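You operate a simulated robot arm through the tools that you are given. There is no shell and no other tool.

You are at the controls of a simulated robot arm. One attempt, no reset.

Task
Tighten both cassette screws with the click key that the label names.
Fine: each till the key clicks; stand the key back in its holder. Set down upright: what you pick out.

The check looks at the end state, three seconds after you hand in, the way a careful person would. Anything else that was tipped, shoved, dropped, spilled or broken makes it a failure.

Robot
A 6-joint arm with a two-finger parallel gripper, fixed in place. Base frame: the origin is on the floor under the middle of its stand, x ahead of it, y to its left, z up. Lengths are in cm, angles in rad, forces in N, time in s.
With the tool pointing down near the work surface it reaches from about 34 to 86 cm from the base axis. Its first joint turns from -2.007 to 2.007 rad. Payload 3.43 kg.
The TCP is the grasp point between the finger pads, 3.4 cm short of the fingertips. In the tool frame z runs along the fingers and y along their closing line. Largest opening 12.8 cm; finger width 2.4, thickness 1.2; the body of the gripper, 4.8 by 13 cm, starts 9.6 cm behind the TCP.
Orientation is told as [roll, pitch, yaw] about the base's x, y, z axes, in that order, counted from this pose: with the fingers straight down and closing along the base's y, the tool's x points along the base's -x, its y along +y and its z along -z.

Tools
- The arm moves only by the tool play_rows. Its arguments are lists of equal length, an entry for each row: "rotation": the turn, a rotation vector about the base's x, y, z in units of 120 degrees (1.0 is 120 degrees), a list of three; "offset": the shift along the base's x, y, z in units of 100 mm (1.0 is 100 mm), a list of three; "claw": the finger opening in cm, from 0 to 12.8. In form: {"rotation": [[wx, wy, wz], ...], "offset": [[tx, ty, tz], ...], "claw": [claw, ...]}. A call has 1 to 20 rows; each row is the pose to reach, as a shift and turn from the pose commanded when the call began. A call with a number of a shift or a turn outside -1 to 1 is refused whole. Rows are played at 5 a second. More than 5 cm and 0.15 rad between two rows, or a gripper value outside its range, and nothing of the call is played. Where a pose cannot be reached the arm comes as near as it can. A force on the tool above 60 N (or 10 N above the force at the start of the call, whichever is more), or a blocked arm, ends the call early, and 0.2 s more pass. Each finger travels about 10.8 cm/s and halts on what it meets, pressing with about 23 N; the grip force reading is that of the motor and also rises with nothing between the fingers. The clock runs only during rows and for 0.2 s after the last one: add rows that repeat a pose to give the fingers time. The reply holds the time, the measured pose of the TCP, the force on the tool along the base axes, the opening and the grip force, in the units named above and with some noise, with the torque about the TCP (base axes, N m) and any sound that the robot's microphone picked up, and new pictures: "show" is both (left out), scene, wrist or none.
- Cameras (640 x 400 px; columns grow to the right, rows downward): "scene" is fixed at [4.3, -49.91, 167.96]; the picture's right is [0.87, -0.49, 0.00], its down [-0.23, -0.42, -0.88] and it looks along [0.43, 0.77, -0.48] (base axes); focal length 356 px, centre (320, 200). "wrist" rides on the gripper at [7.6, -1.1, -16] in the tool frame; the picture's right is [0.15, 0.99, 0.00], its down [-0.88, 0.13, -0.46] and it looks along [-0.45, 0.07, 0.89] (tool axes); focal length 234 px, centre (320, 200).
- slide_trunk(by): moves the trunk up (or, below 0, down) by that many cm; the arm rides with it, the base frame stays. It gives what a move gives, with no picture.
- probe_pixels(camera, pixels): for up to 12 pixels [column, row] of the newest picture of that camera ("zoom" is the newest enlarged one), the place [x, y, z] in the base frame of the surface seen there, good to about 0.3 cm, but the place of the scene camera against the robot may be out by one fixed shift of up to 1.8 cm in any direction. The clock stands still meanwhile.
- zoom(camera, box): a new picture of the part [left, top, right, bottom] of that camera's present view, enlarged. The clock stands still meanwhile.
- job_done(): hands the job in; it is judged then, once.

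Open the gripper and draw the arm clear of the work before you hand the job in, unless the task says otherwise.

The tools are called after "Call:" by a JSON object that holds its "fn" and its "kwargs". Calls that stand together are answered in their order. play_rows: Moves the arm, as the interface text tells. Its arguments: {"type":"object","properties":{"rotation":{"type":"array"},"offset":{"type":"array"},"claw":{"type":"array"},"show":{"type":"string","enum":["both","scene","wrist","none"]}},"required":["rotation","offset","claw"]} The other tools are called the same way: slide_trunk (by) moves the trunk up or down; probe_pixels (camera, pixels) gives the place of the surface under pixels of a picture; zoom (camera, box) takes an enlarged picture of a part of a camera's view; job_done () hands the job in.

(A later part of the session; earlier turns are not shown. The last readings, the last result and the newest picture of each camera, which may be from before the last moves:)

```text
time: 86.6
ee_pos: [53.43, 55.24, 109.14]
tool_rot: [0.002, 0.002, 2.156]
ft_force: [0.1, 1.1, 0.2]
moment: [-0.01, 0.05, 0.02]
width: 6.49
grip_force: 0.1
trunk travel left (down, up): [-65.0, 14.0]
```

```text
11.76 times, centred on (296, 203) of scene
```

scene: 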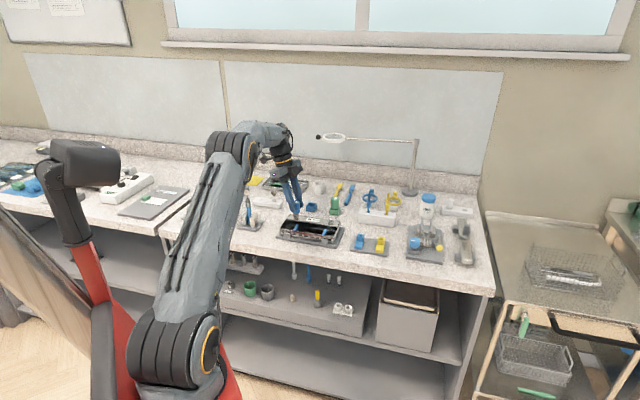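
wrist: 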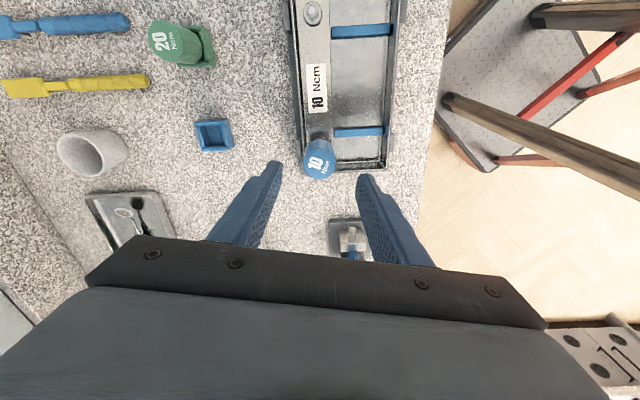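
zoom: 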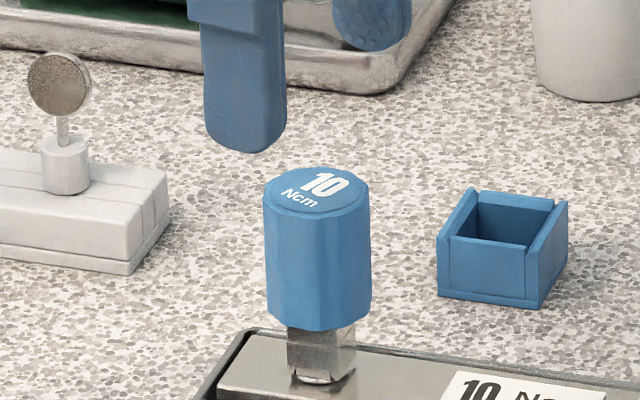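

The key stands upright and centred under the vertical tool (knob at wrist (320,163)). I rotate on to yaw ≈2.9, then descend to TCP z≈101.9 and grip.

Call:
{"fn": "play_rows", "kwargs": {"rotation": [[0, 0, 0.07], [0, 0, 0.14], [0, 0, 0.21], [0, 0, 0.28], [0, 0, 0.35], [0, 0, 0.35], [0, 0, 0.35], [0, 0, 0.35], [0, 0, 0.35], [0, 0, 0.35]], "offset": [[0, 0, 0], [0, 0, 0], [0, 0, 0], [0, 0, 0], [0, 0, 0], [0, 0, -0.2], [0, 0, -0.4], [0, 0, -0.57], [0, 0, -0.72], [0, 0, -0.72]], "claw": [6.5, 6.5, 6.5, 6.5, 6.5, 6.5, 6.5, 6.5, 6.5, 6.5], "show": "wrist"}}

Call:
{"fn": "zoom", "kwargs": {"camera": "wrist", "box": [240, 100, 400, 220]}}

Call:
{"fn": "zoom", "kwargs": {"camera": "scene", "box": [278, 186, 314, 220]}}

```text
time: 88.8
ee_pos: [53.5, 55.25, 102.05]
tool_rot: [0.0, 0.0, 2.886]
ft_force: [-0.1, 0.4, 1.1]
moment: [-0.02, -0.01, 0.02]
width: 6.49
grip_force: 0.1
trunk travel left (down, up): [-65.0, 14.0]
```

wrist: 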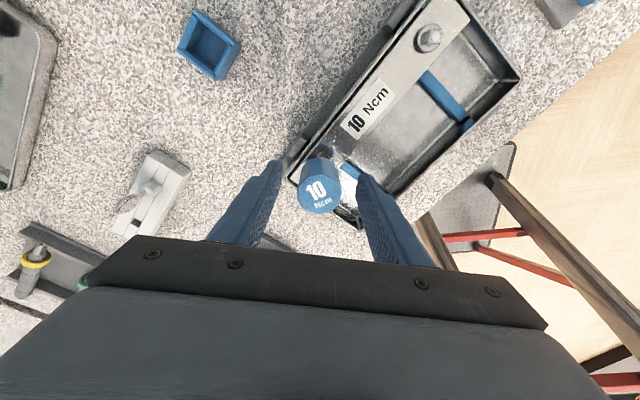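

```text
3.33 times, centred on (320, 160) of wrist
```

zoom: 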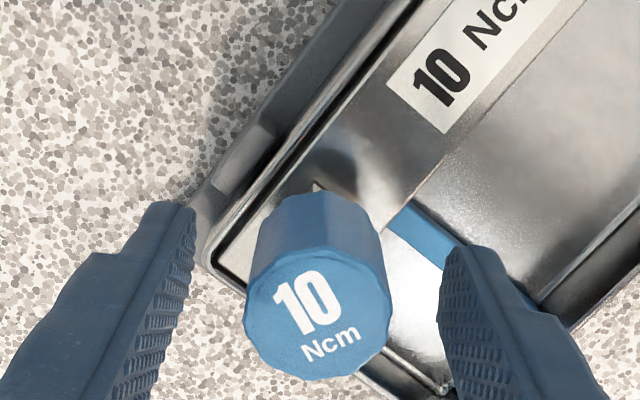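

```text
11.76 times, centred on (296, 203) of scene
```

zoom: 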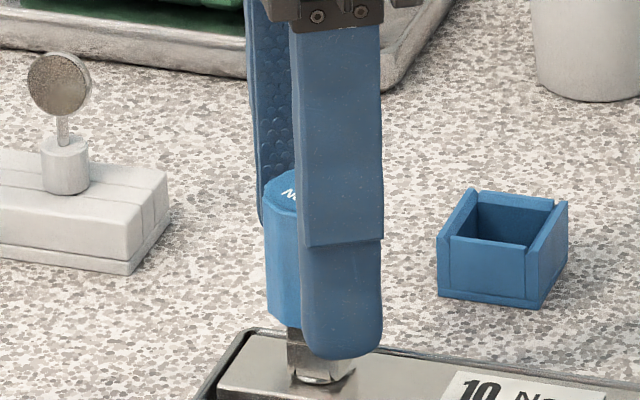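

Wrist and scene both show the knob ~0.22 cm toward the camera from the TCP. I shift (+0.21,−0.06), then close the grip.

Call:
{"fn": "play_rows", "kwargs": {"rotation": [[0, 0, 0], [0, 0, 0], [0, 0, 0], [0, 0, 0], [0, 0, 0], [0, 0, 0], [0, 0, 0], [0, 0, 0]], "offset": [[0.021, -0.006, 0], [0.021, -0.006, 0], [0.021, -0.006, 0], [0.021, -0.006, 0], [0.021, -0.006, 0], [0.021, -0.006, 0], [0.021, -0.006, 0], [0.021, -0.006, 0]], "claw": [6.5, 5.5, 4.6, 4.0, 3.6, 3.2, 2.8, 2.6], "show": "wrist"}}

Call:
{"fn": "zoom", "kwargs": {"camera": "wrist", "box": [240, 100, 400, 220]}}

Call:
{"fn": "zoom", "kwargs": {"camera": "scene", "box": [278, 186, 314, 220]}}

```text
time: 90.6
ee_pos: [53.67, 55.06, 102.06]
tool_rot: [0.001, 0.0, 2.886]
ft_force: [-0.6, -1.0, 0.5]
moment: [-0.03, 0.01, -0.01]
width: 3.25
grip_force: 22.9
trunk travel left (down, up): [-65.0, 14.0]
```

wrist: 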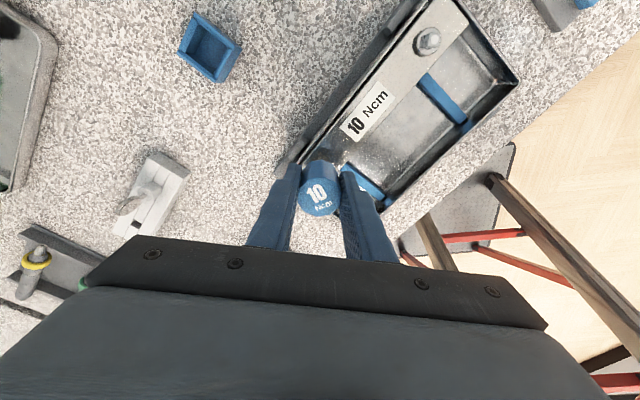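

```text
3.33 times, centred on (320, 160) of wrist
```

zoom: 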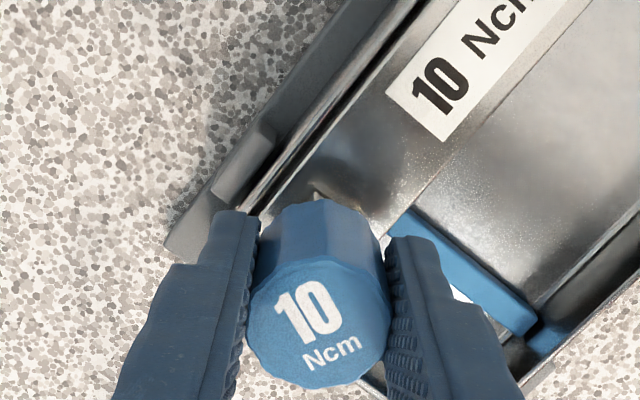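

```text
11.76 times, centred on (296, 203) of scene
```

zoom: 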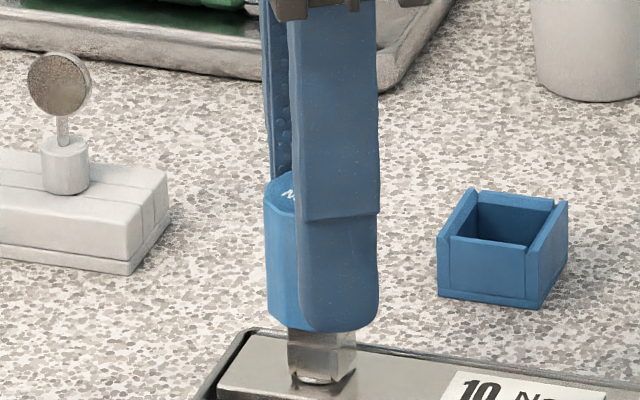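

Gripped vertically with almost no side load. I turn 60° clockwise fast and listen for the click.

Call:
{"fn": "play_rows", "kwargs": {"rotation": [[0, 0, -0.0715], [0, 0, -0.143], [0, 0, -0.2145], [0, 0, -0.286], [0, 0, -0.3575], [0, 0, -0.429], [0, 0, -0.5]], "offset": [[0, 0, 0], [0, 0, 0], [0, 0, 0], [0, 0, 0], [0, 0, 0], [0, 0, 0], [0, 0, 0]], "claw": [2.6, 2.6, 2.6, 2.6, 2.6, 2.6, 2.6], "show": "wrist"}}

Call:
{"fn": "zoom", "kwargs": {"camera": "wrist", "box": [240, 100, 400, 220]}}

Call:
{"fn": "zoom", "kwargs": {"camera": "scene", "box": [278, 186, 314, 220]}}

```text
time: 92.2
ee_pos: [53.37, 55.01, 102.07]
tool_rot: [0.002, 0.001, 1.835]
ft_force: [-15.8, -13.1, 0.6]
moment: [-0.74, 0.83, 0.09]
width: 3.22
grip_force: 23.1
trunk travel left (down, up): [-65.0, 14.0]
```

wrist: 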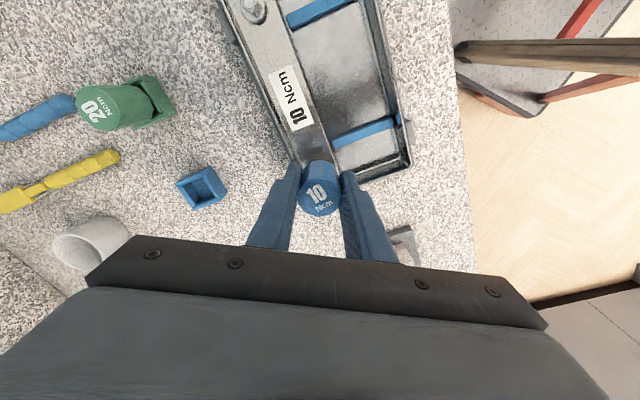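

```text
3.33 times, centred on (320, 160) of wrist
```

zoom: 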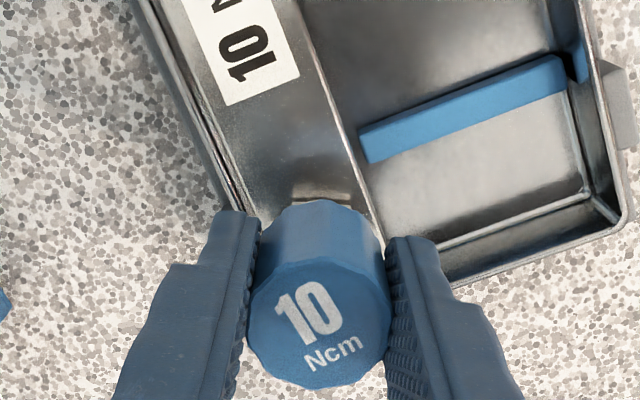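

```text
11.76 times, centred on (296, 203) of scene
```

zoom: 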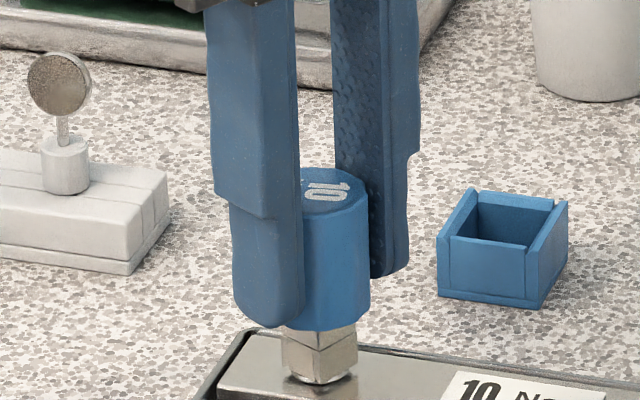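

Side load jumped to ~20 N: the shift was wrong (camera bias), the true axis is ≈(53.48,55.12). I open slightly, move back by (−0.19,+0.05) and regrip.

Call:
{"fn": "play_rows", "kwargs": {"rotation": [[0, 0, 0], [0, 0, 0], [0, 0, 0], [0, 0, 0], [0, 0, 0], [0, 0, 0], [0, 0, 0], [0, 0, 0], [0, 0, 0]], "offset": [[-0.01, 0.003, 0], [-0.019, 0.005, 0], [-0.019, 0.005, 0], [-0.019, 0.005, 0], [-0.019, 0.005, 0], [-0.019, 0.005, 0], [-0.019, 0.005, 0], [-0.019, 0.005, 0], [-0.019, 0.005, 0]], "claw": [2.6, 2.6, 3.4, 4.2, 4.2, 3.7, 3.3, 2.8, 2.6], "show": "wrist"}}

Call:
{"fn": "zoom", "kwargs": {"camera": "wrist", "box": [240, 100, 400, 220]}}

Call:
{"fn": "zoom", "kwargs": {"camera": "scene", "box": [278, 186, 314, 220]}}

```text
time: 94.2
ee_pos: [53.54, 55.21, 101.96]
tool_rot: [0.0, 0.001, 1.838]
ft_force: [-1.5, -1.3, 1.6]
moment: [-0.04, 0.12, -0.01]
width: 3.23
grip_force: 23.3
trunk travel left (down, up): [-65.0, 14.0]
```

wrist: 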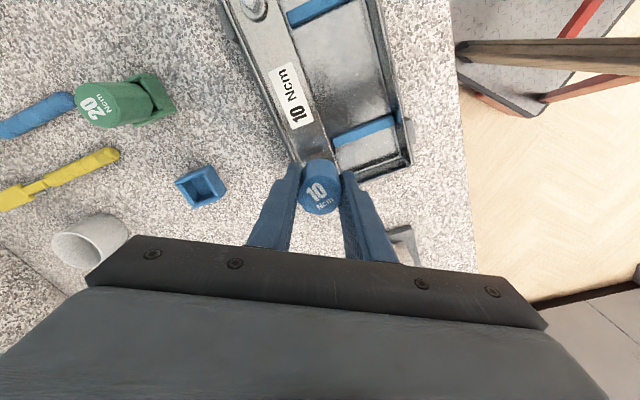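

```text
3.33 times, centred on (320, 160) of wrist
```

zoom: 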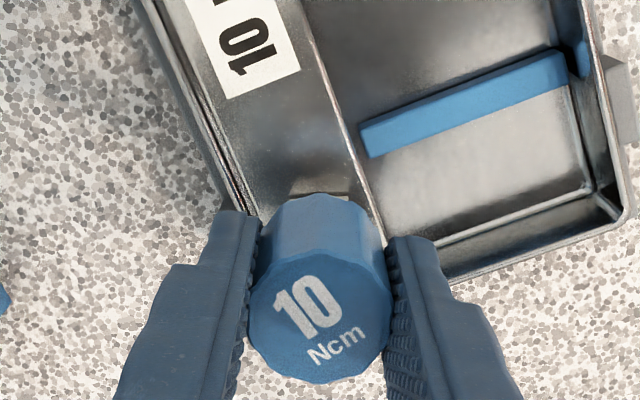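

```text
11.76 times, centred on (296, 203) of scene
```

zoom: 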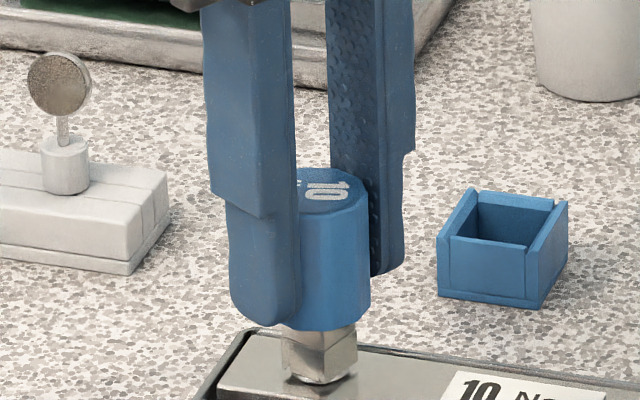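

Side load is down to ~2 N. I turn 60° clockwise again with the centred grip.

Call:
{"fn": "play_rows", "kwargs": {"rotation": [[0, 0, -0.0715], [0, 0, -0.143], [0, 0, -0.2145], [0, 0, -0.286], [0, 0, -0.3575], [0, 0, -0.429], [0, 0, -0.5]], "offset": [[0, 0, 0], [0, 0, 0], [0, 0, 0], [0, 0, 0], [0, 0, 0], [0, 0, 0], [0, 0, 0]], "claw": [2.6, 2.6, 2.6, 2.6, 2.6, 2.6, 2.6], "show": "wrist"}}

Call:
{"fn": "zoom", "kwargs": {"camera": "wrist", "box": [240, 100, 400, 220]}}

Call:
{"fn": "zoom", "kwargs": {"camera": "scene", "box": [278, 186, 314, 220]}}

```text
time: 95.8
ee_pos: [53.32, 55.26, 102.0]
tool_rot: [0.001, 0.001, 0.791]
ft_force: [-8.2, -1.8, -0.2]
moment: [-0.06, 0.48, 0.04]
width: 3.19
grip_force: 23.1
trunk travel left (down, up): [-65.0, 14.0]
```

wrist: 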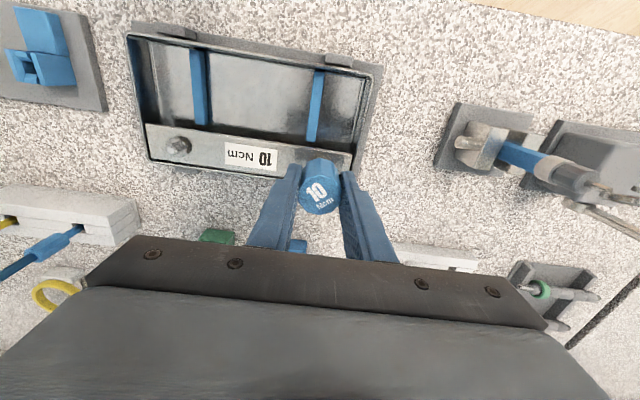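

```text
3.33 times, centred on (320, 160) of wrist
```

zoom: 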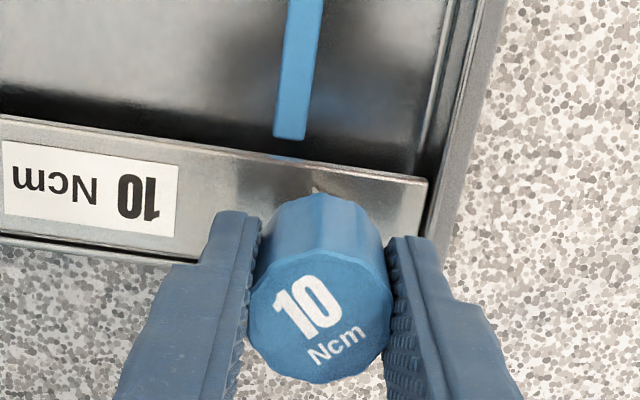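

```text
11.76 times, centred on (296, 203) of scene
```

zoom: 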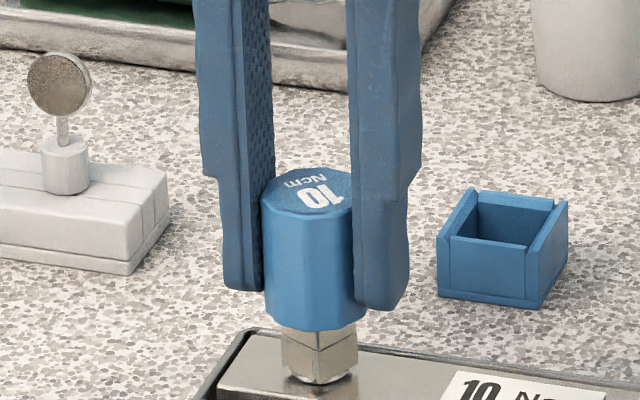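

No click; the clutch slips again with the shaft standing still. Pressing on the flange may add friction, so I raise the key 0.3 cm (still around the head), ease (−0.08,−0.02) and turn 45° more slowly.

Call:
{"fn": "play_rows", "kwargs": {"rotation": [[0, 0, 0], [0, 0, 0], [0, 0, -0.04], [0, 0, -0.08], [0, 0, -0.12], [0, 0, -0.16], [0, 0, -0.2], [0, 0, -0.24], [0, 0, -0.28], [0, 0, -0.32], [0, 0, -0.36]], "offset": [[-0.008, -0.002, 0.015], [-0.008, -0.002, 0.03], [-0.008, -0.002, 0.03], [-0.008, -0.002, 0.03], [-0.008, -0.002, 0.03], [-0.008, -0.002, 0.03], [-0.008, -0.002, 0.03], [-0.008, -0.002, 0.03], [-0.008, -0.002, 0.03], [-0.008, -0.002, 0.03], [-0.008, -0.002, 0.03]], "claw": [2.6, 2.6, 2.6, 2.6, 2.6, 2.6, 2.6, 2.6, 2.6, 2.6, 2.6], "show": "wrist"}}

Call:
{"fn": "zoom", "kwargs": {"camera": "scene", "box": [284, 196, 308, 220]}}

```text
time: 98.2
ee_pos: [53.45, 55.3, 102.32]
tool_rot: [0.0, 0.0, 0.037]
ft_force: [-7.0, 2.4, -12.4]
moment: [0.05, 0.43, 0.03]
width: 3.21
grip_force: 22.9
trunk travel left (down, up): [-65.0, 14.0]
```

wrist: 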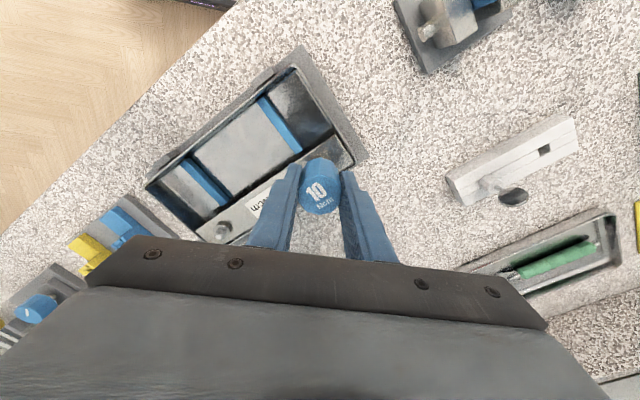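

```text
16.00 times, centred on (296, 208) of scene
```

zoom: 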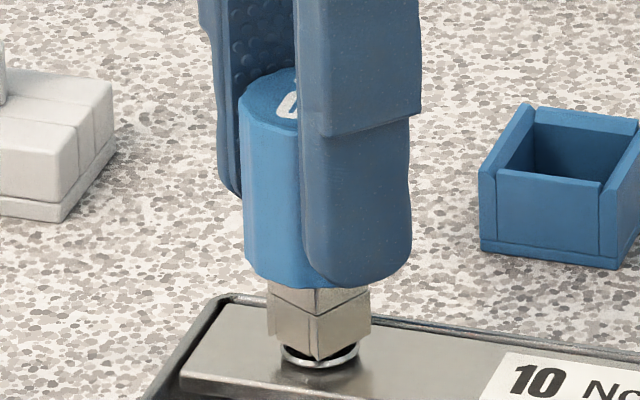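

Pulling up gave −12 N: the head corners are wedged in the socket. I turn back 28° to free the wedge, then lift the key off and go on to screw 2 to compare its behaviour.

Call:
{"fn": "play_rows", "kwargs": {"rotation": [[0, 0, 0.06], [0, 0, 0.12], [0, 0, 0.18], [0, 0, 0.24], [0, 0, 0.24], [0, 0, 0.24], [0, 0, 0.24], [0, 0, 0.24], [0, 0, 0.24], [0, 0, 0.24]], "offset": [[0.004, 0, 0], [0.008, 0, 0], [0.008, 0, 0], [0.008, 0, 0], [0.008, 0, 0.05], [0.008, 0, 0.1], [0.008, 0, 0.15], [0.008, 0, 0.2], [0.008, 0, 0.25], [0.008, 0, 0.25]], "claw": [2.6, 2.6, 2.6, 2.6, 2.6, 2.6, 2.6, 2.6, 2.6, 2.6], "show": "wrist"}}

Call:
{"fn": "zoom", "kwargs": {"camera": "scene", "box": [284, 196, 308, 220]}}

Call:
{"fn": "zoom", "kwargs": {"camera": "wrist", "box": [280, 110, 360, 160]}}

```text
time: 100.4
ee_pos: [53.5, 55.23, 104.86]
tool_rot: [0.0, 0.0, 0.541]
ft_force: [0.8, 0.5, -0.8]
moment: [0.0, 0.03, 0.04]
width: 3.17
grip_force: 23.2
trunk travel left (down, up): [-65.0, 14.0]
```

wrist: 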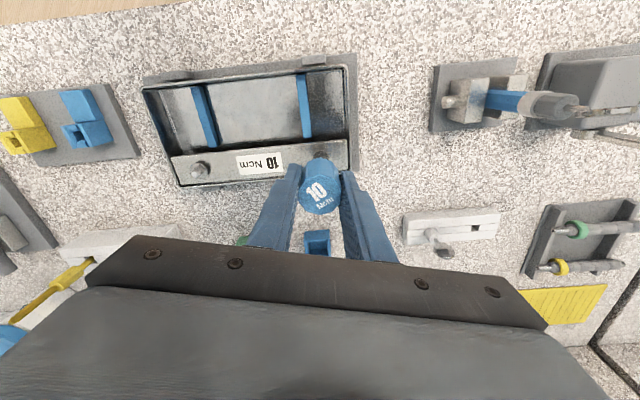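

```text
16.00 times, centred on (296, 208) of scene
```

zoom: 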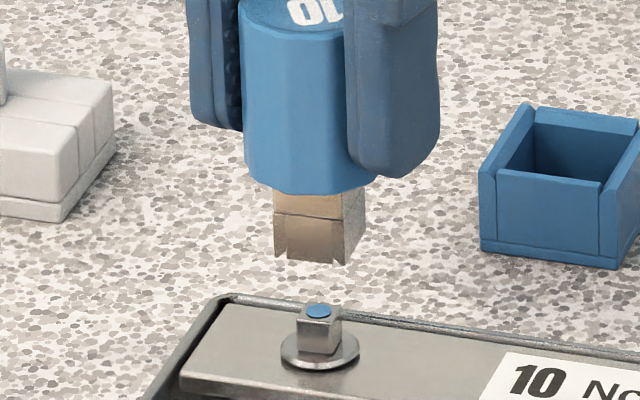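

```text
8.00 times, centred on (320, 135) of wrist
```

zoom: 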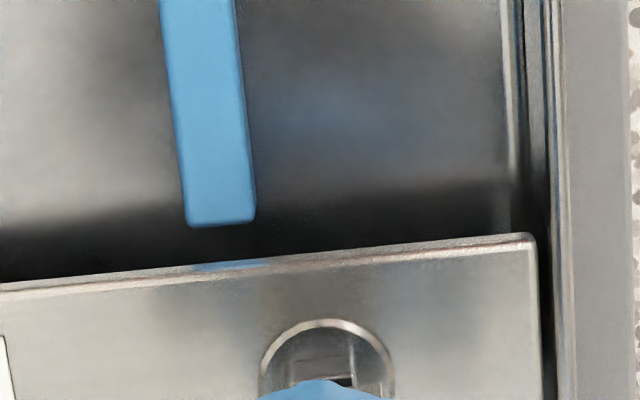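

The key is free of screw 1. From the scene zoom the shaft stands at ≈52° mod 90 (20° ahead of the tool yaw), so for screw 2 (≈82.5° mod 90) I go to yaw ≈2.66 above (63.2,45.5).

Call:
{"fn": "play_rows", "kwargs": {"rotation": [[0, 0, 0.07], [0, 0, 0.14], [0, 0, 0.21], [0, 0, 0.28], [0, 0, 0.35], [0, 0, 0.42], [0, 0, 0.49], [0, 0, 0.56], [0, 0, 0.63], [0, 0, 0.7], [0, 0, 0.77], [0, 0, 0.84], [0, 0, 0.91], [0, 0, 0.98], [0, 0, 0.98]], "offset": [[0.05, -0.05, 0.1], [0.1, -0.1, 0.1], [0.18, -0.18, 0.1], [0.26, -0.26, 0.1], [0.34, -0.34, 0.1], [0.42, -0.42, 0.1], [0.5, -0.5, 0.1], [0.58, -0.57, 0.1], [0.66, -0.65, 0.1], [0.74, -0.73, 0.1], [0.82, -0.81, 0.1], [0.9, -0.89, 0.1], [0.95, -0.94, 0.1], [0.97, -0.956, 0.1], [0.97, -0.956, 0.1]], "claw": [2.6, 2.6, 2.6, 2.6, 2.6, 2.6, 2.6, 2.6, 2.6, 2.6, 2.6, 2.6, 2.6, 2.6, 2.6], "show": "both"}}

Call:
{"fn": "zoom", "kwargs": {"camera": "scene", "box": [316, 194, 348, 228]}}

Call:
{"fn": "zoom", "kwargs": {"camera": "wrist", "box": [270, 100, 370, 200]}}

```text
time: 103.6
ee_pos: [63.26, 45.61, 105.83]
tool_rot: [-0.001, -0.001, 2.592]
ft_force: [0.2, 0.6, -1.2]
moment: [0.02, -0.02, 0.01]
width: 3.19
grip_force: 22.8
trunk travel left (down, up): [-65.0, 14.0]
```

scene: 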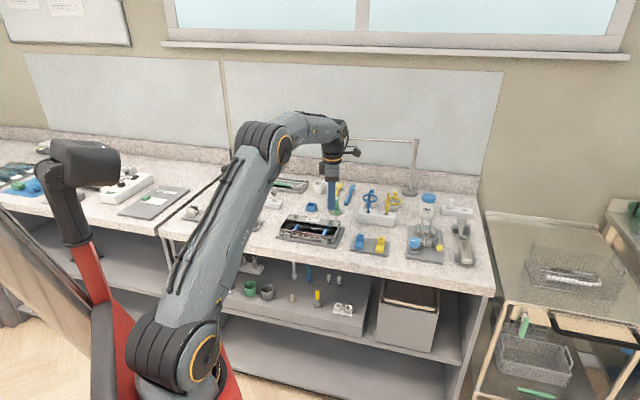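
wrist: 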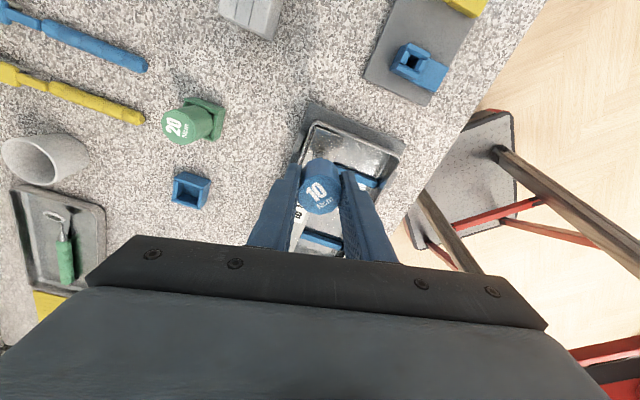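

```text
11.76 times, centred on (332, 211) of scene
```

zoom: 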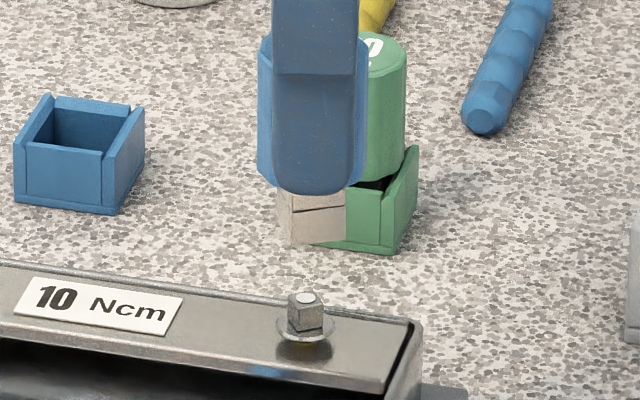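

```text
4.00 times, centred on (320, 150) of wrist
```

zoom: 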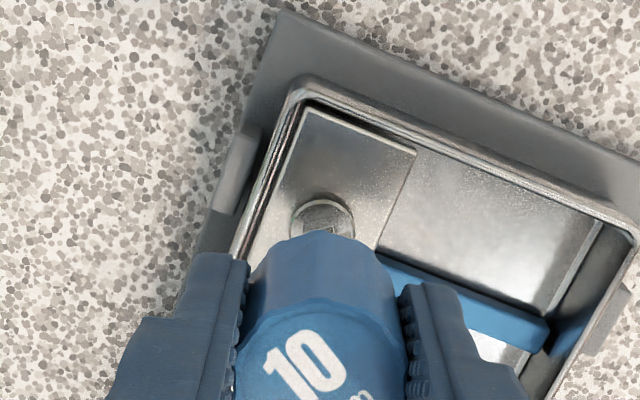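

Above screw 2. I zoom closer on shaft and head in the scene view to align.

Call:
{"fn": "zoom", "kwargs": {"camera": "scene", "box": [320, 204, 340, 224]}}

Call:
{"fn": "zoom", "kwargs": {"camera": "wrist", "box": [300, 135, 345, 170]}}

```text
16.00 times, centred on (330, 214) of scene
```

zoom: 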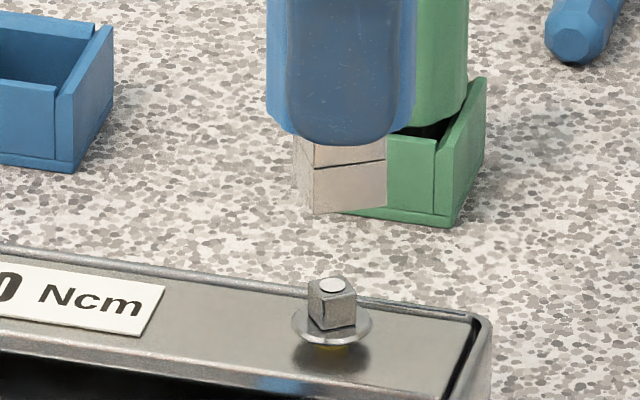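

```text
11.43 times, centred on (322, 152) of wrist
```

zoom: 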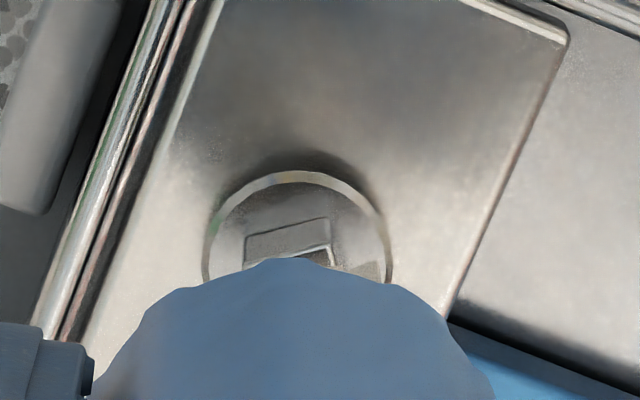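

The scene zoom shows the head 0.16 cm left of the shaft and turned 10.5° further; I turn +10.5°, shift (−0.18,+0.01) and descend 2 cm to check closer.

Call:
{"fn": "play_rows", "kwargs": {"rotation": [[0, 0, 0.044], [0, 0, 0.0875], [0, 0, 0.0875], [0, 0, 0.0875], [0, 0, 0.0875], [0, 0, 0.0875], [0, 0, 0.0875]], "offset": [[-0.009, 0, 0], [-0.018, 0.001, 0], [-0.018, 0.001, -0.06], [-0.018, 0.001, -0.12], [-0.018, 0.001, -0.16], [-0.018, 0.001, -0.2], [-0.018, 0.001, -0.2]], "claw": [2.6, 2.6, 2.6, 2.6, 2.6, 2.6, 2.6], "show": "wrist"}}

Call:
{"fn": "zoom", "kwargs": {"camera": "scene", "box": [320, 204, 340, 224]}}

Call:
{"fn": "zoom", "kwargs": {"camera": "wrist", "box": [300, 135, 345, 170]}}

```text
time: 105.2
ee_pos: [62.93, 45.68, 103.7]
tool_rot: [0.0, -0.001, 2.777]
ft_force: [-0.5, -0.2, -0.9]
moment: [0.02, 0.0, 0.03]
width: 3.21
grip_force: 23.1
trunk travel left (down, up): [-65.0, 14.0]
```

wrist: 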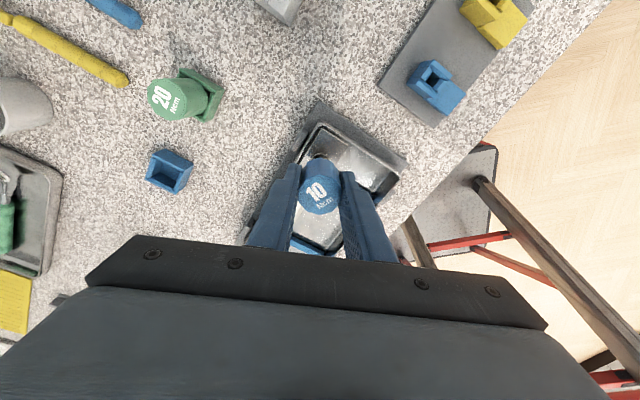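

```text
16.00 times, centred on (330, 214) of scene
```

zoom: 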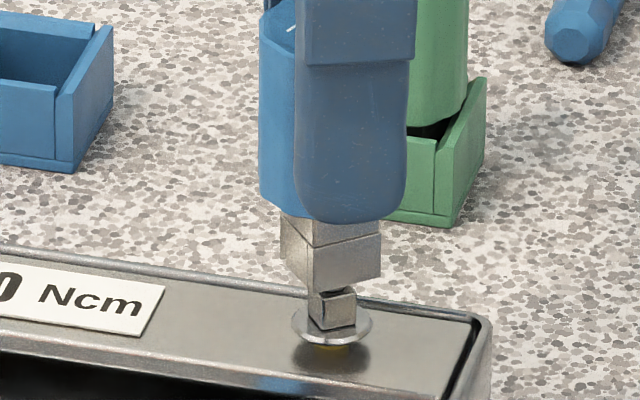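

```text
11.43 times, centred on (322, 152) of wrist
```

zoom: 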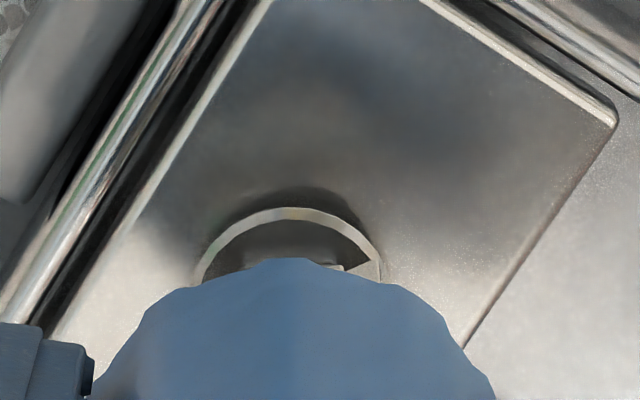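

Orientation (both ≈24°) and lateral position (331.5 vs 332) match now. I descend 0.7 cm in small steps and check force.

Call:
{"fn": "play_rows", "kwargs": {"rotation": [[0, 0, 0], [0, 0, 0], [0, 0, 0], [0, 0, 0], [0, 0, 0]], "offset": [[0, 0, -0.02], [0, 0, -0.04], [0, 0, -0.055], [0, 0, -0.07], [0, 0, -0.07]], "claw": [2.6, 2.6, 2.6, 2.6, 2.6], "show": "none"}}

Call:
{"fn": "zoom", "kwargs": {"camera": "scene", "box": [320, 204, 340, 224]}}

```text
time: 106.4
ee_pos: [62.82, 45.61, 103.12]
tool_rot: [-0.001, 0.0, 2.777]
ft_force: [0.1, -0.2, -1.3]
moment: [0.01, 0.01, 0.03]
width: 3.2
grip_force: 23.2
trunk travel left (down, up): [-65.0, 14.0]
```

```text
16.00 times, centred on (330, 214) of scene
```

zoom: 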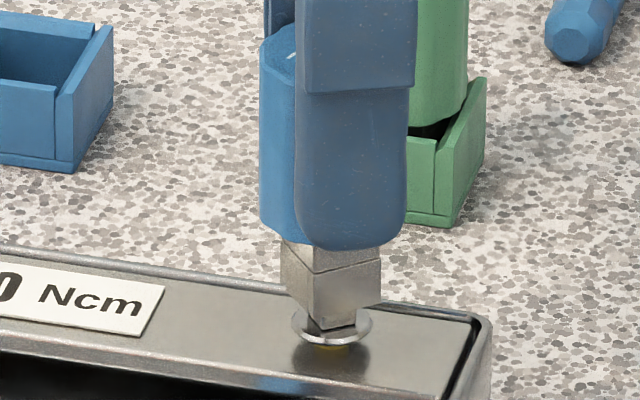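

No force; the socket has gone over the head. I descend 0.6 cm more toward the flange.

Call:
{"fn": "play_rows", "kwargs": {"rotation": [[0, 0, 0], [0, 0, 0], [0, 0, 0], [0, 0, 0]], "offset": [[0, 0, -0.025], [0, 0, -0.045], [0, 0, -0.06], [0, 0, -0.06]], "claw": [2.6, 2.6, 2.6, 2.6], "show": "none"}}

Call:
{"fn": "zoom", "kwargs": {"camera": "scene", "box": [320, 204, 340, 224]}}

```text
time: 107.4
ee_pos: [63.02, 45.63, 102.53]
tool_rot: [-0.001, -0.001, 2.777]
ft_force: [0.0, 0.1, -0.9]
moment: [0.02, 0.0, -0.04]
width: 3.18
grip_force: 22.6
trunk travel left (down, up): [-65.0, 14.0]
```

```text
16.00 times, centred on (330, 214) of scene
```

zoom: 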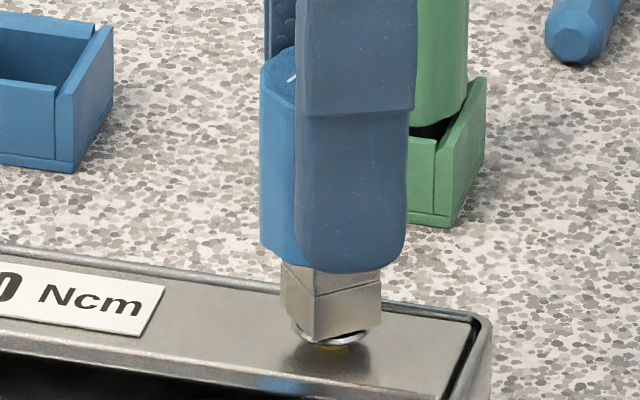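

Screw 2's head is enclosed with no load. I turn 45° clockwise at moderate speed and check loads and pictures.

Call:
{"fn": "play_rows", "kwargs": {"rotation": [[0, 0, -0.054], [0, 0, -0.107], [0, 0, -0.161], [0, 0, -0.214], [0, 0, -0.268], [0, 0, -0.322], [0, 0, -0.375]], "offset": [[0, 0, 0], [0, 0, 0], [0, 0, 0], [0, 0, 0], [0, 0, 0], [0, 0, 0], [0, 0, 0]], "claw": [2.6, 2.6, 2.6, 2.6, 2.6, 2.6, 2.6], "show": "none"}}

Call:
{"fn": "zoom", "kwargs": {"camera": "scene", "box": [320, 204, 340, 224]}}

Call:
{"fn": "play_rows", "kwargs": {"rotation": [[0, 0, -0.054], [0, 0, -0.107], [0, 0, -0.161], [0, 0, -0.214], [0, 0, -0.268], [0, 0, -0.322], [0, 0, -0.375]], "offset": [[0, 0, 0], [0, 0, 0], [0, 0, 0], [0, 0, 0], [0, 0, 0], [0, 0, 0], [0, 0, 0]], "claw": [2.6, 2.6, 2.6, 2.6, 2.6, 2.6, 2.6], "show": "none"}}

Call:
{"fn": "zoom", "kwargs": {"camera": "scene", "box": [320, 204, 340, 224]}}

```text
time: 109.0
ee_pos: [63.04, 45.55, 102.6]
tool_rot: [-0.001, 0.0, 1.991]
ft_force: [1.7, 0.1, -1.1]
moment: [0.02, -0.03, 0.02]
width: 3.23
grip_force: 23.0
trunk travel left (down, up): [-65.0, 14.0]
```

```text
16.00 times, centred on (330, 214) of scene
```

zoom: 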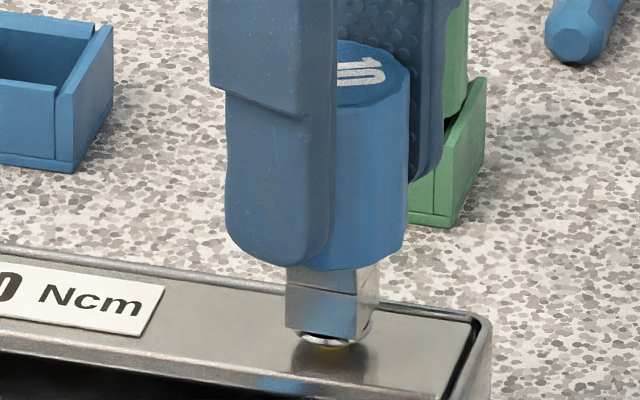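

```text
time: 110.6
ee_pos: [63.08, 45.63, 102.54]
tool_rot: [-0.001, 0.002, 1.204]
ft_force: [0.8, -1.9, -3.0]
moment: [-0.15, -0.02, 0.02]
width: 3.21
grip_force: 22.7
trunk travel left (down, up): [-65.0, 14.0]
```

```text
16.00 times, centred on (330, 214) of scene
```

zoom: 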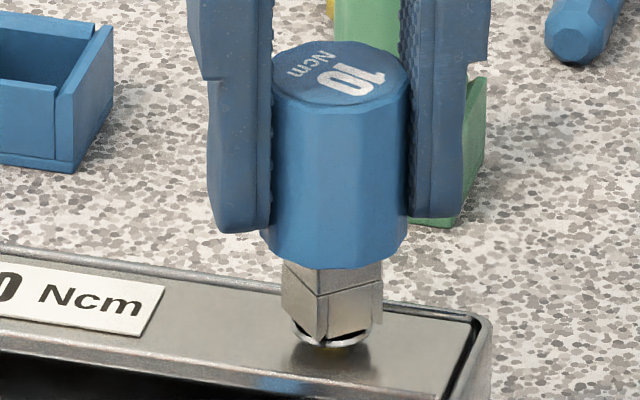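

The shaft follows the knob (90° turned), loads tiny. I continue another 90° in two bites.

Call:
{"fn": "play_rows", "kwargs": {"rotation": [[0, 0, -0.054], [0, 0, -0.107], [0, 0, -0.161], [0, 0, -0.214], [0, 0, -0.268], [0, 0, -0.322], [0, 0, -0.375]], "offset": [[0, 0, -0.003], [0, 0, -0.006], [0, 0, -0.008], [0, 0, -0.01], [0, 0, -0.01], [0, 0, -0.01], [0, 0, -0.01]], "claw": [2.6, 2.6, 2.6, 2.6, 2.6, 2.6, 2.6], "show": "none"}}

Call:
{"fn": "zoom", "kwargs": {"camera": "scene", "box": [320, 204, 340, 224]}}

Call:
{"fn": "play_rows", "kwargs": {"rotation": [[0, 0, -0.054], [0, 0, -0.107], [0, 0, -0.161], [0, 0, -0.214], [0, 0, -0.268], [0, 0, -0.322], [0, 0, -0.375]], "offset": [[0, 0, 0], [0, 0, 0], [0, 0, 0], [0, 0, 0], [0, 0, 0], [0, 0, 0], [0, 0, 0]], "claw": [2.6, 2.6, 2.6, 2.6, 2.6, 2.6, 2.6], "show": "none"}}

Call:
{"fn": "zoom", "kwargs": {"camera": "scene", "box": [320, 204, 340, 224]}}

```text
time: 112.2
ee_pos: [63.03, 45.61, 102.47]
tool_rot: [0.0, 0.0, 0.418]
ft_force: [-0.2, -2.3, -0.3]
moment: [-0.15, 0.0, 0.03]
width: 3.19
grip_force: 23.2
trunk travel left (down, up): [-65.0, 14.0]
```

```text
16.00 times, centred on (330, 214) of scene
```

zoom: 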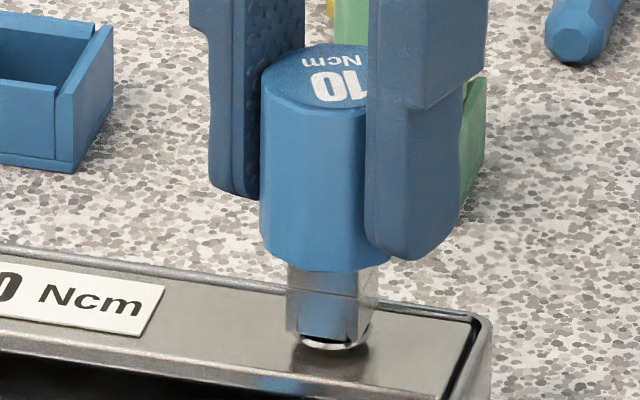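

```text
time: 113.8
ee_pos: [62.91, 45.71, 102.44]
tool_rot: [0.0, 0.0, -0.366]
ft_force: [0.8, -1.3, -2.2]
moment: [-0.07, 0.04, 0.0]
width: 3.21
grip_force: 23.0
trunk travel left (down, up): [-65.0, 14.0]
```

```text
16.00 times, centred on (330, 214) of scene
```

zoom: 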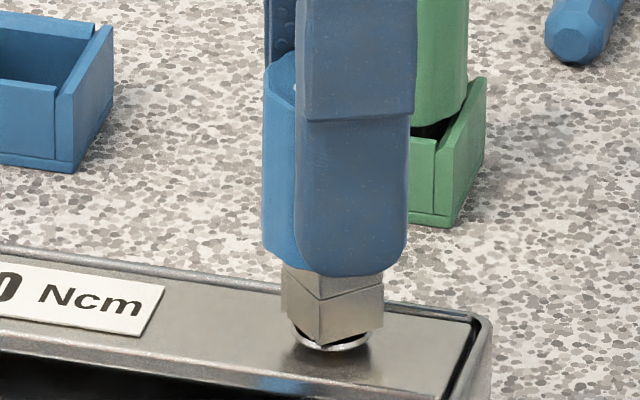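

The shaft still follows after 180°. I continue 90° more in two bites.

Call:
{"fn": "play_rows", "kwargs": {"rotation": [[0, 0, -0.054], [0, 0, -0.107], [0, 0, -0.161], [0, 0, -0.214], [0, 0, -0.268], [0, 0, -0.322], [0, 0, -0.375]], "offset": [[0, 0, -0.003], [0, 0, -0.006], [0, 0, -0.008], [0, 0, -0.01], [0, 0, -0.01], [0, 0, -0.01], [0, 0, -0.01]], "claw": [2.6, 2.6, 2.6, 2.6, 2.6, 2.6, 2.6], "show": "none"}}

Call:
{"fn": "zoom", "kwargs": {"camera": "scene", "box": [320, 204, 340, 224]}}

Call:
{"fn": "play_rows", "kwargs": {"rotation": [[0, 0, -0.054], [0, 0, -0.107], [0, 0, -0.161], [0, 0, -0.214], [0, 0, -0.268], [0, 0, -0.322], [0, 0, -0.375]], "offset": [[0, 0, 0], [0, 0, 0], [0, 0, 0], [0, 0, 0], [0, 0, 0], [0, 0, 0], [0, 0, 0]], "claw": [2.6, 2.6, 2.6, 2.6, 2.6, 2.6, 2.6], "show": "none"}}

Call:
{"fn": "zoom", "kwargs": {"camera": "scene", "box": [320, 204, 340, 224]}}

```text
time: 115.4
ee_pos: [63.02, 45.65, 102.37]
tool_rot: [0.002, -0.001, -1.153]
ft_force: [0.2, 2.0, 0.4]
moment: [0.09, -0.05, 0.02]
width: 3.2
grip_force: 22.8
trunk travel left (down, up): [-65.0, 14.0]
```

```text
16.00 times, centred on (330, 214) of scene
```

zoom: 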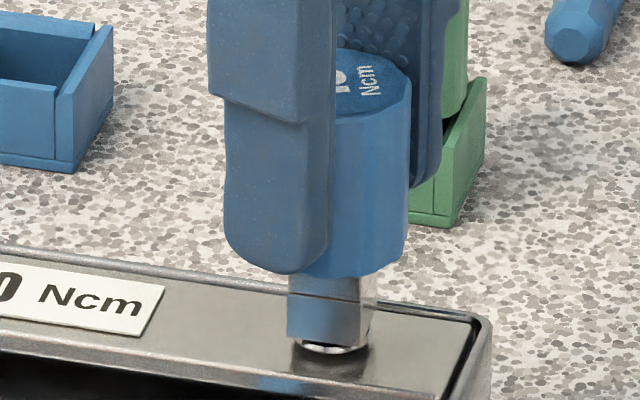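

```text
time: 117.0
ee_pos: [63.05, 45.67, 102.33]
tool_rot: [-0.001, 0.0, -1.937]
ft_force: [0.4, 1.7, -2.6]
moment: [0.15, 0.01, 0.01]
width: 3.2
grip_force: 23.0
trunk travel left (down, up): [-65.0, 14.0]
```

```text
16.00 times, centred on (330, 214) of scene
```

zoom: 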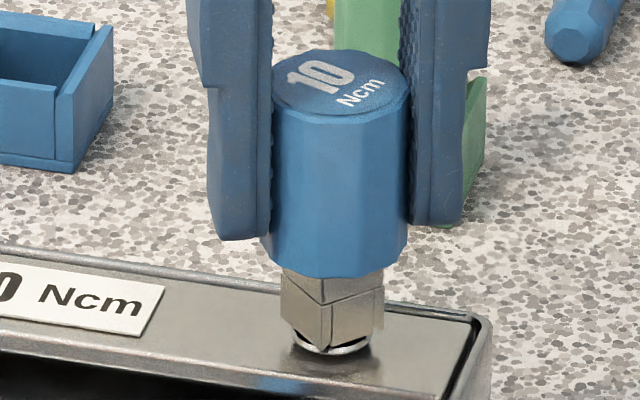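

The screw followed through 270°; the yaw limit is near. I release the key in place, turn the open gripper back around it and regrip, rather than lifting the key.

Call:
{"fn": "play_rows", "kwargs": {"rotation": [[0, 0, 0], [0, 0, 0], [0, 0, 0], [0, 0, 0.07], [0, 0, 0.14], [0, 0, 0.21], [0, 0, 0.28], [0, 0, 0.35], [0, 0, 0.42], [0, 0, 0.49], [0, 0, 0.56], [0, 0, 0.63], [0, 0, 0.7], [0, 0, 0.77], [0, 0, 0.84], [0, 0, 0.91], [0, 0, 0.98]], "offset": [[0, 0, 0], [0, 0, 0], [0, 0, 0], [0, 0, 0], [0, 0, 0], [0, 0, 0], [0, 0, 0], [0, 0, 0], [0, 0, 0], [0, 0, 0], [0, 0, 0], [0, 0, 0], [0, 0, 0], [0, 0, 0], [0, 0, 0], [0, 0, 0], [0, 0, 0]], "claw": [3.3, 4.2, 5.5, 5.5, 5.5, 5.5, 5.5, 5.5, 5.5, 5.5, 5.5, 5.5, 5.5, 5.5, 5.5, 5.5, 5.5], "show": "wrist"}}

Call:
{"fn": "zoom", "kwargs": {"camera": "scene", "box": [318, 200, 342, 224]}}

Call:
{"fn": "zoom", "kwargs": {"camera": "wrist", "box": [240, 100, 400, 220]}}

```text
time: 120.6
ee_pos: [62.88, 45.67, 102.24]
tool_rot: [0.0, 0.0, 0.119]
ft_force: [0.5, -0.2, 0.2]
moment: [0.0, 0.02, -0.01]
width: 5.49
grip_force: 0.0
trunk travel left (down, up): [-65.0, 14.0]
```

wrist: 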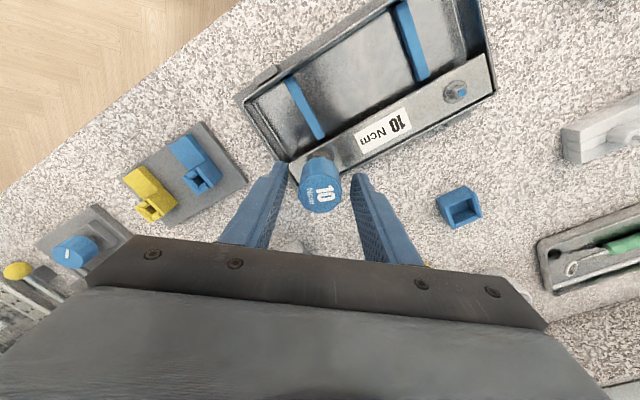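

```text
16.00 times, centred on (330, 212) of scene
```

zoom: 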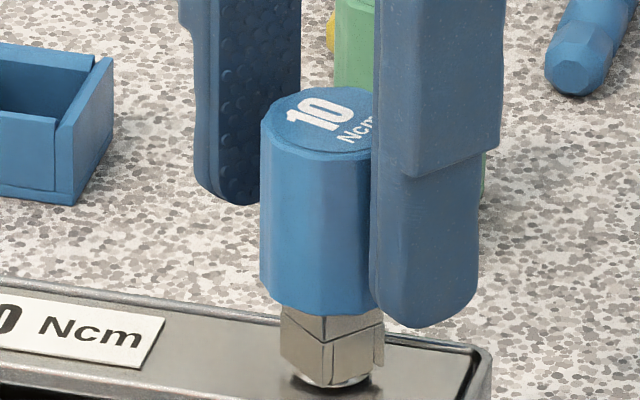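

```text
3.33 times, centred on (320, 160) of wrist
```

zoom: 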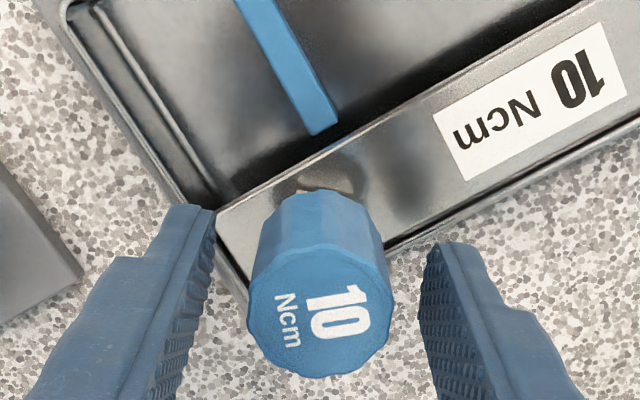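

The key stands freely, centred between the open fingers. I continue turning the open gripper to yaw ≈2.8 and regrip.

Call:
{"fn": "play_rows", "kwargs": {"rotation": [[0, 0, 0.07], [0, 0, 0.14], [0, 0, 0.21], [0, 0, 0.28], [0, 0, 0.35], [0, 0, 0.42], [0, 0, 0.49], [0, 0, 0.56], [0, 0, 0.63], [0, 0, 0.7], [0, 0, 0.77], [0, 0, 0.84], [0, 0, 0.91], [0, 0, 0.98]], "offset": [[0, 0, 0], [0, 0, 0], [0, 0, 0], [0, 0, 0], [0, 0, 0], [0, 0, 0], [0, 0, 0], [0, 0, 0], [0, 0, 0], [0, 0, 0], [0, 0, 0], [0, 0, 0], [0, 0, 0], [0, 0, 0]], "claw": [5.5, 5.5, 5.5, 5.5, 5.5, 5.5, 5.5, 5.5, 5.5, 5.5, 5.5, 5.5, 5.5, 5.5], "show": "none"}}

Call:
{"fn": "play_rows", "kwargs": {"rotation": [[0, 0, 0.07], [0, 0, 0.14], [0, 0, 0.21], [0, 0, 0.28], [0, 0, 0.28], [0, 0, 0.28], [0, 0, 0.28], [0, 0, 0.28], [0, 0, 0.28]], "offset": [[0, 0, 0], [0, 0, 0], [0, 0, 0], [0, 0, 0], [0, 0, 0], [0, 0, 0], [0, 0, 0], [0, 0, 0], [0, 0, 0]], "claw": [5.5, 5.5, 5.5, 5.5, 4.5, 3.8, 3.3, 2.8, 2.6], "show": "wrist"}}

Call:
{"fn": "zoom", "kwargs": {"camera": "wrist", "box": [240, 100, 400, 220]}}

Call:
{"fn": "zoom", "kwargs": {"camera": "scene", "box": [318, 200, 342, 224]}}

```text
time: 123.6
ee_pos: [62.91, 45.56, 102.3]
tool_rot: [-0.001, 0.0, 2.172]
ft_force: [-0.6, 0.1, 0.0]
moment: [0.03, 0.02, 0.03]
width: 5.49
grip_force: 0.1
trunk travel left (down, up): [-65.0, 14.0]
```

```text
time: 125.6
ee_pos: [62.99, 45.6, 102.35]
tool_rot: [0.0, 0.0, 2.756]
ft_force: [0.5, 0.8, 0.4]
moment: [0.04, -0.01, -0.01]
width: 3.22
grip_force: 23.0
trunk travel left (down, up): [-65.0, 14.0]
```

wrist: 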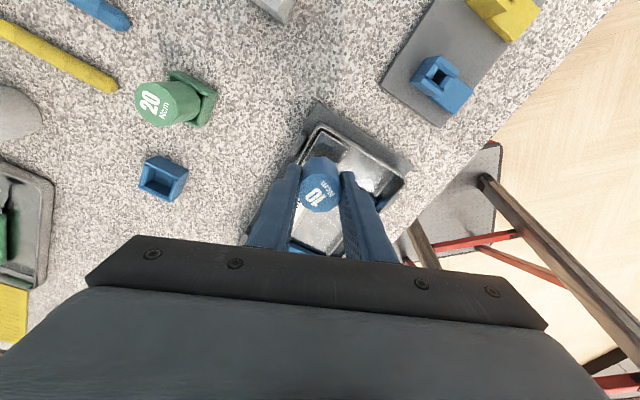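

```text
3.33 times, centred on (320, 160) of wrist
```

zoom: 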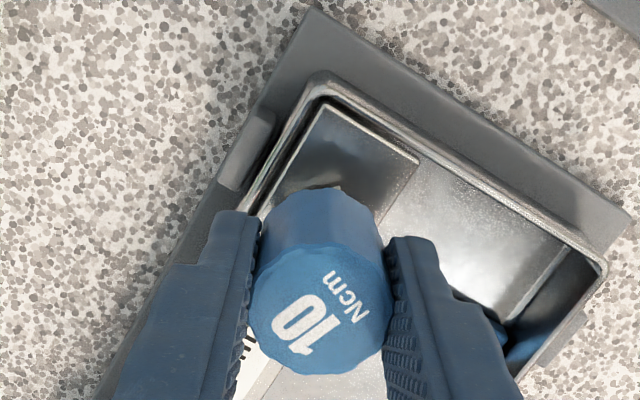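

```text
16.00 times, centred on (330, 212) of scene
```

zoom: 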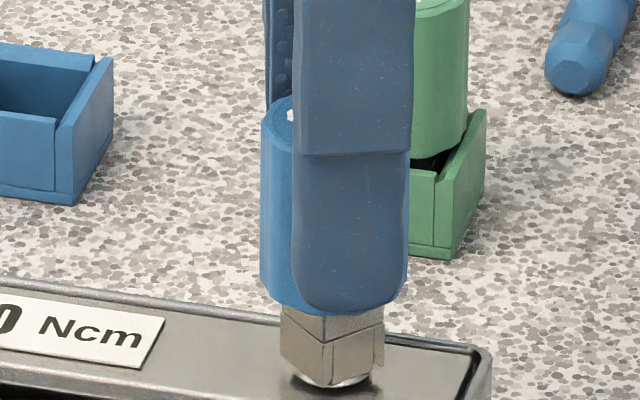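

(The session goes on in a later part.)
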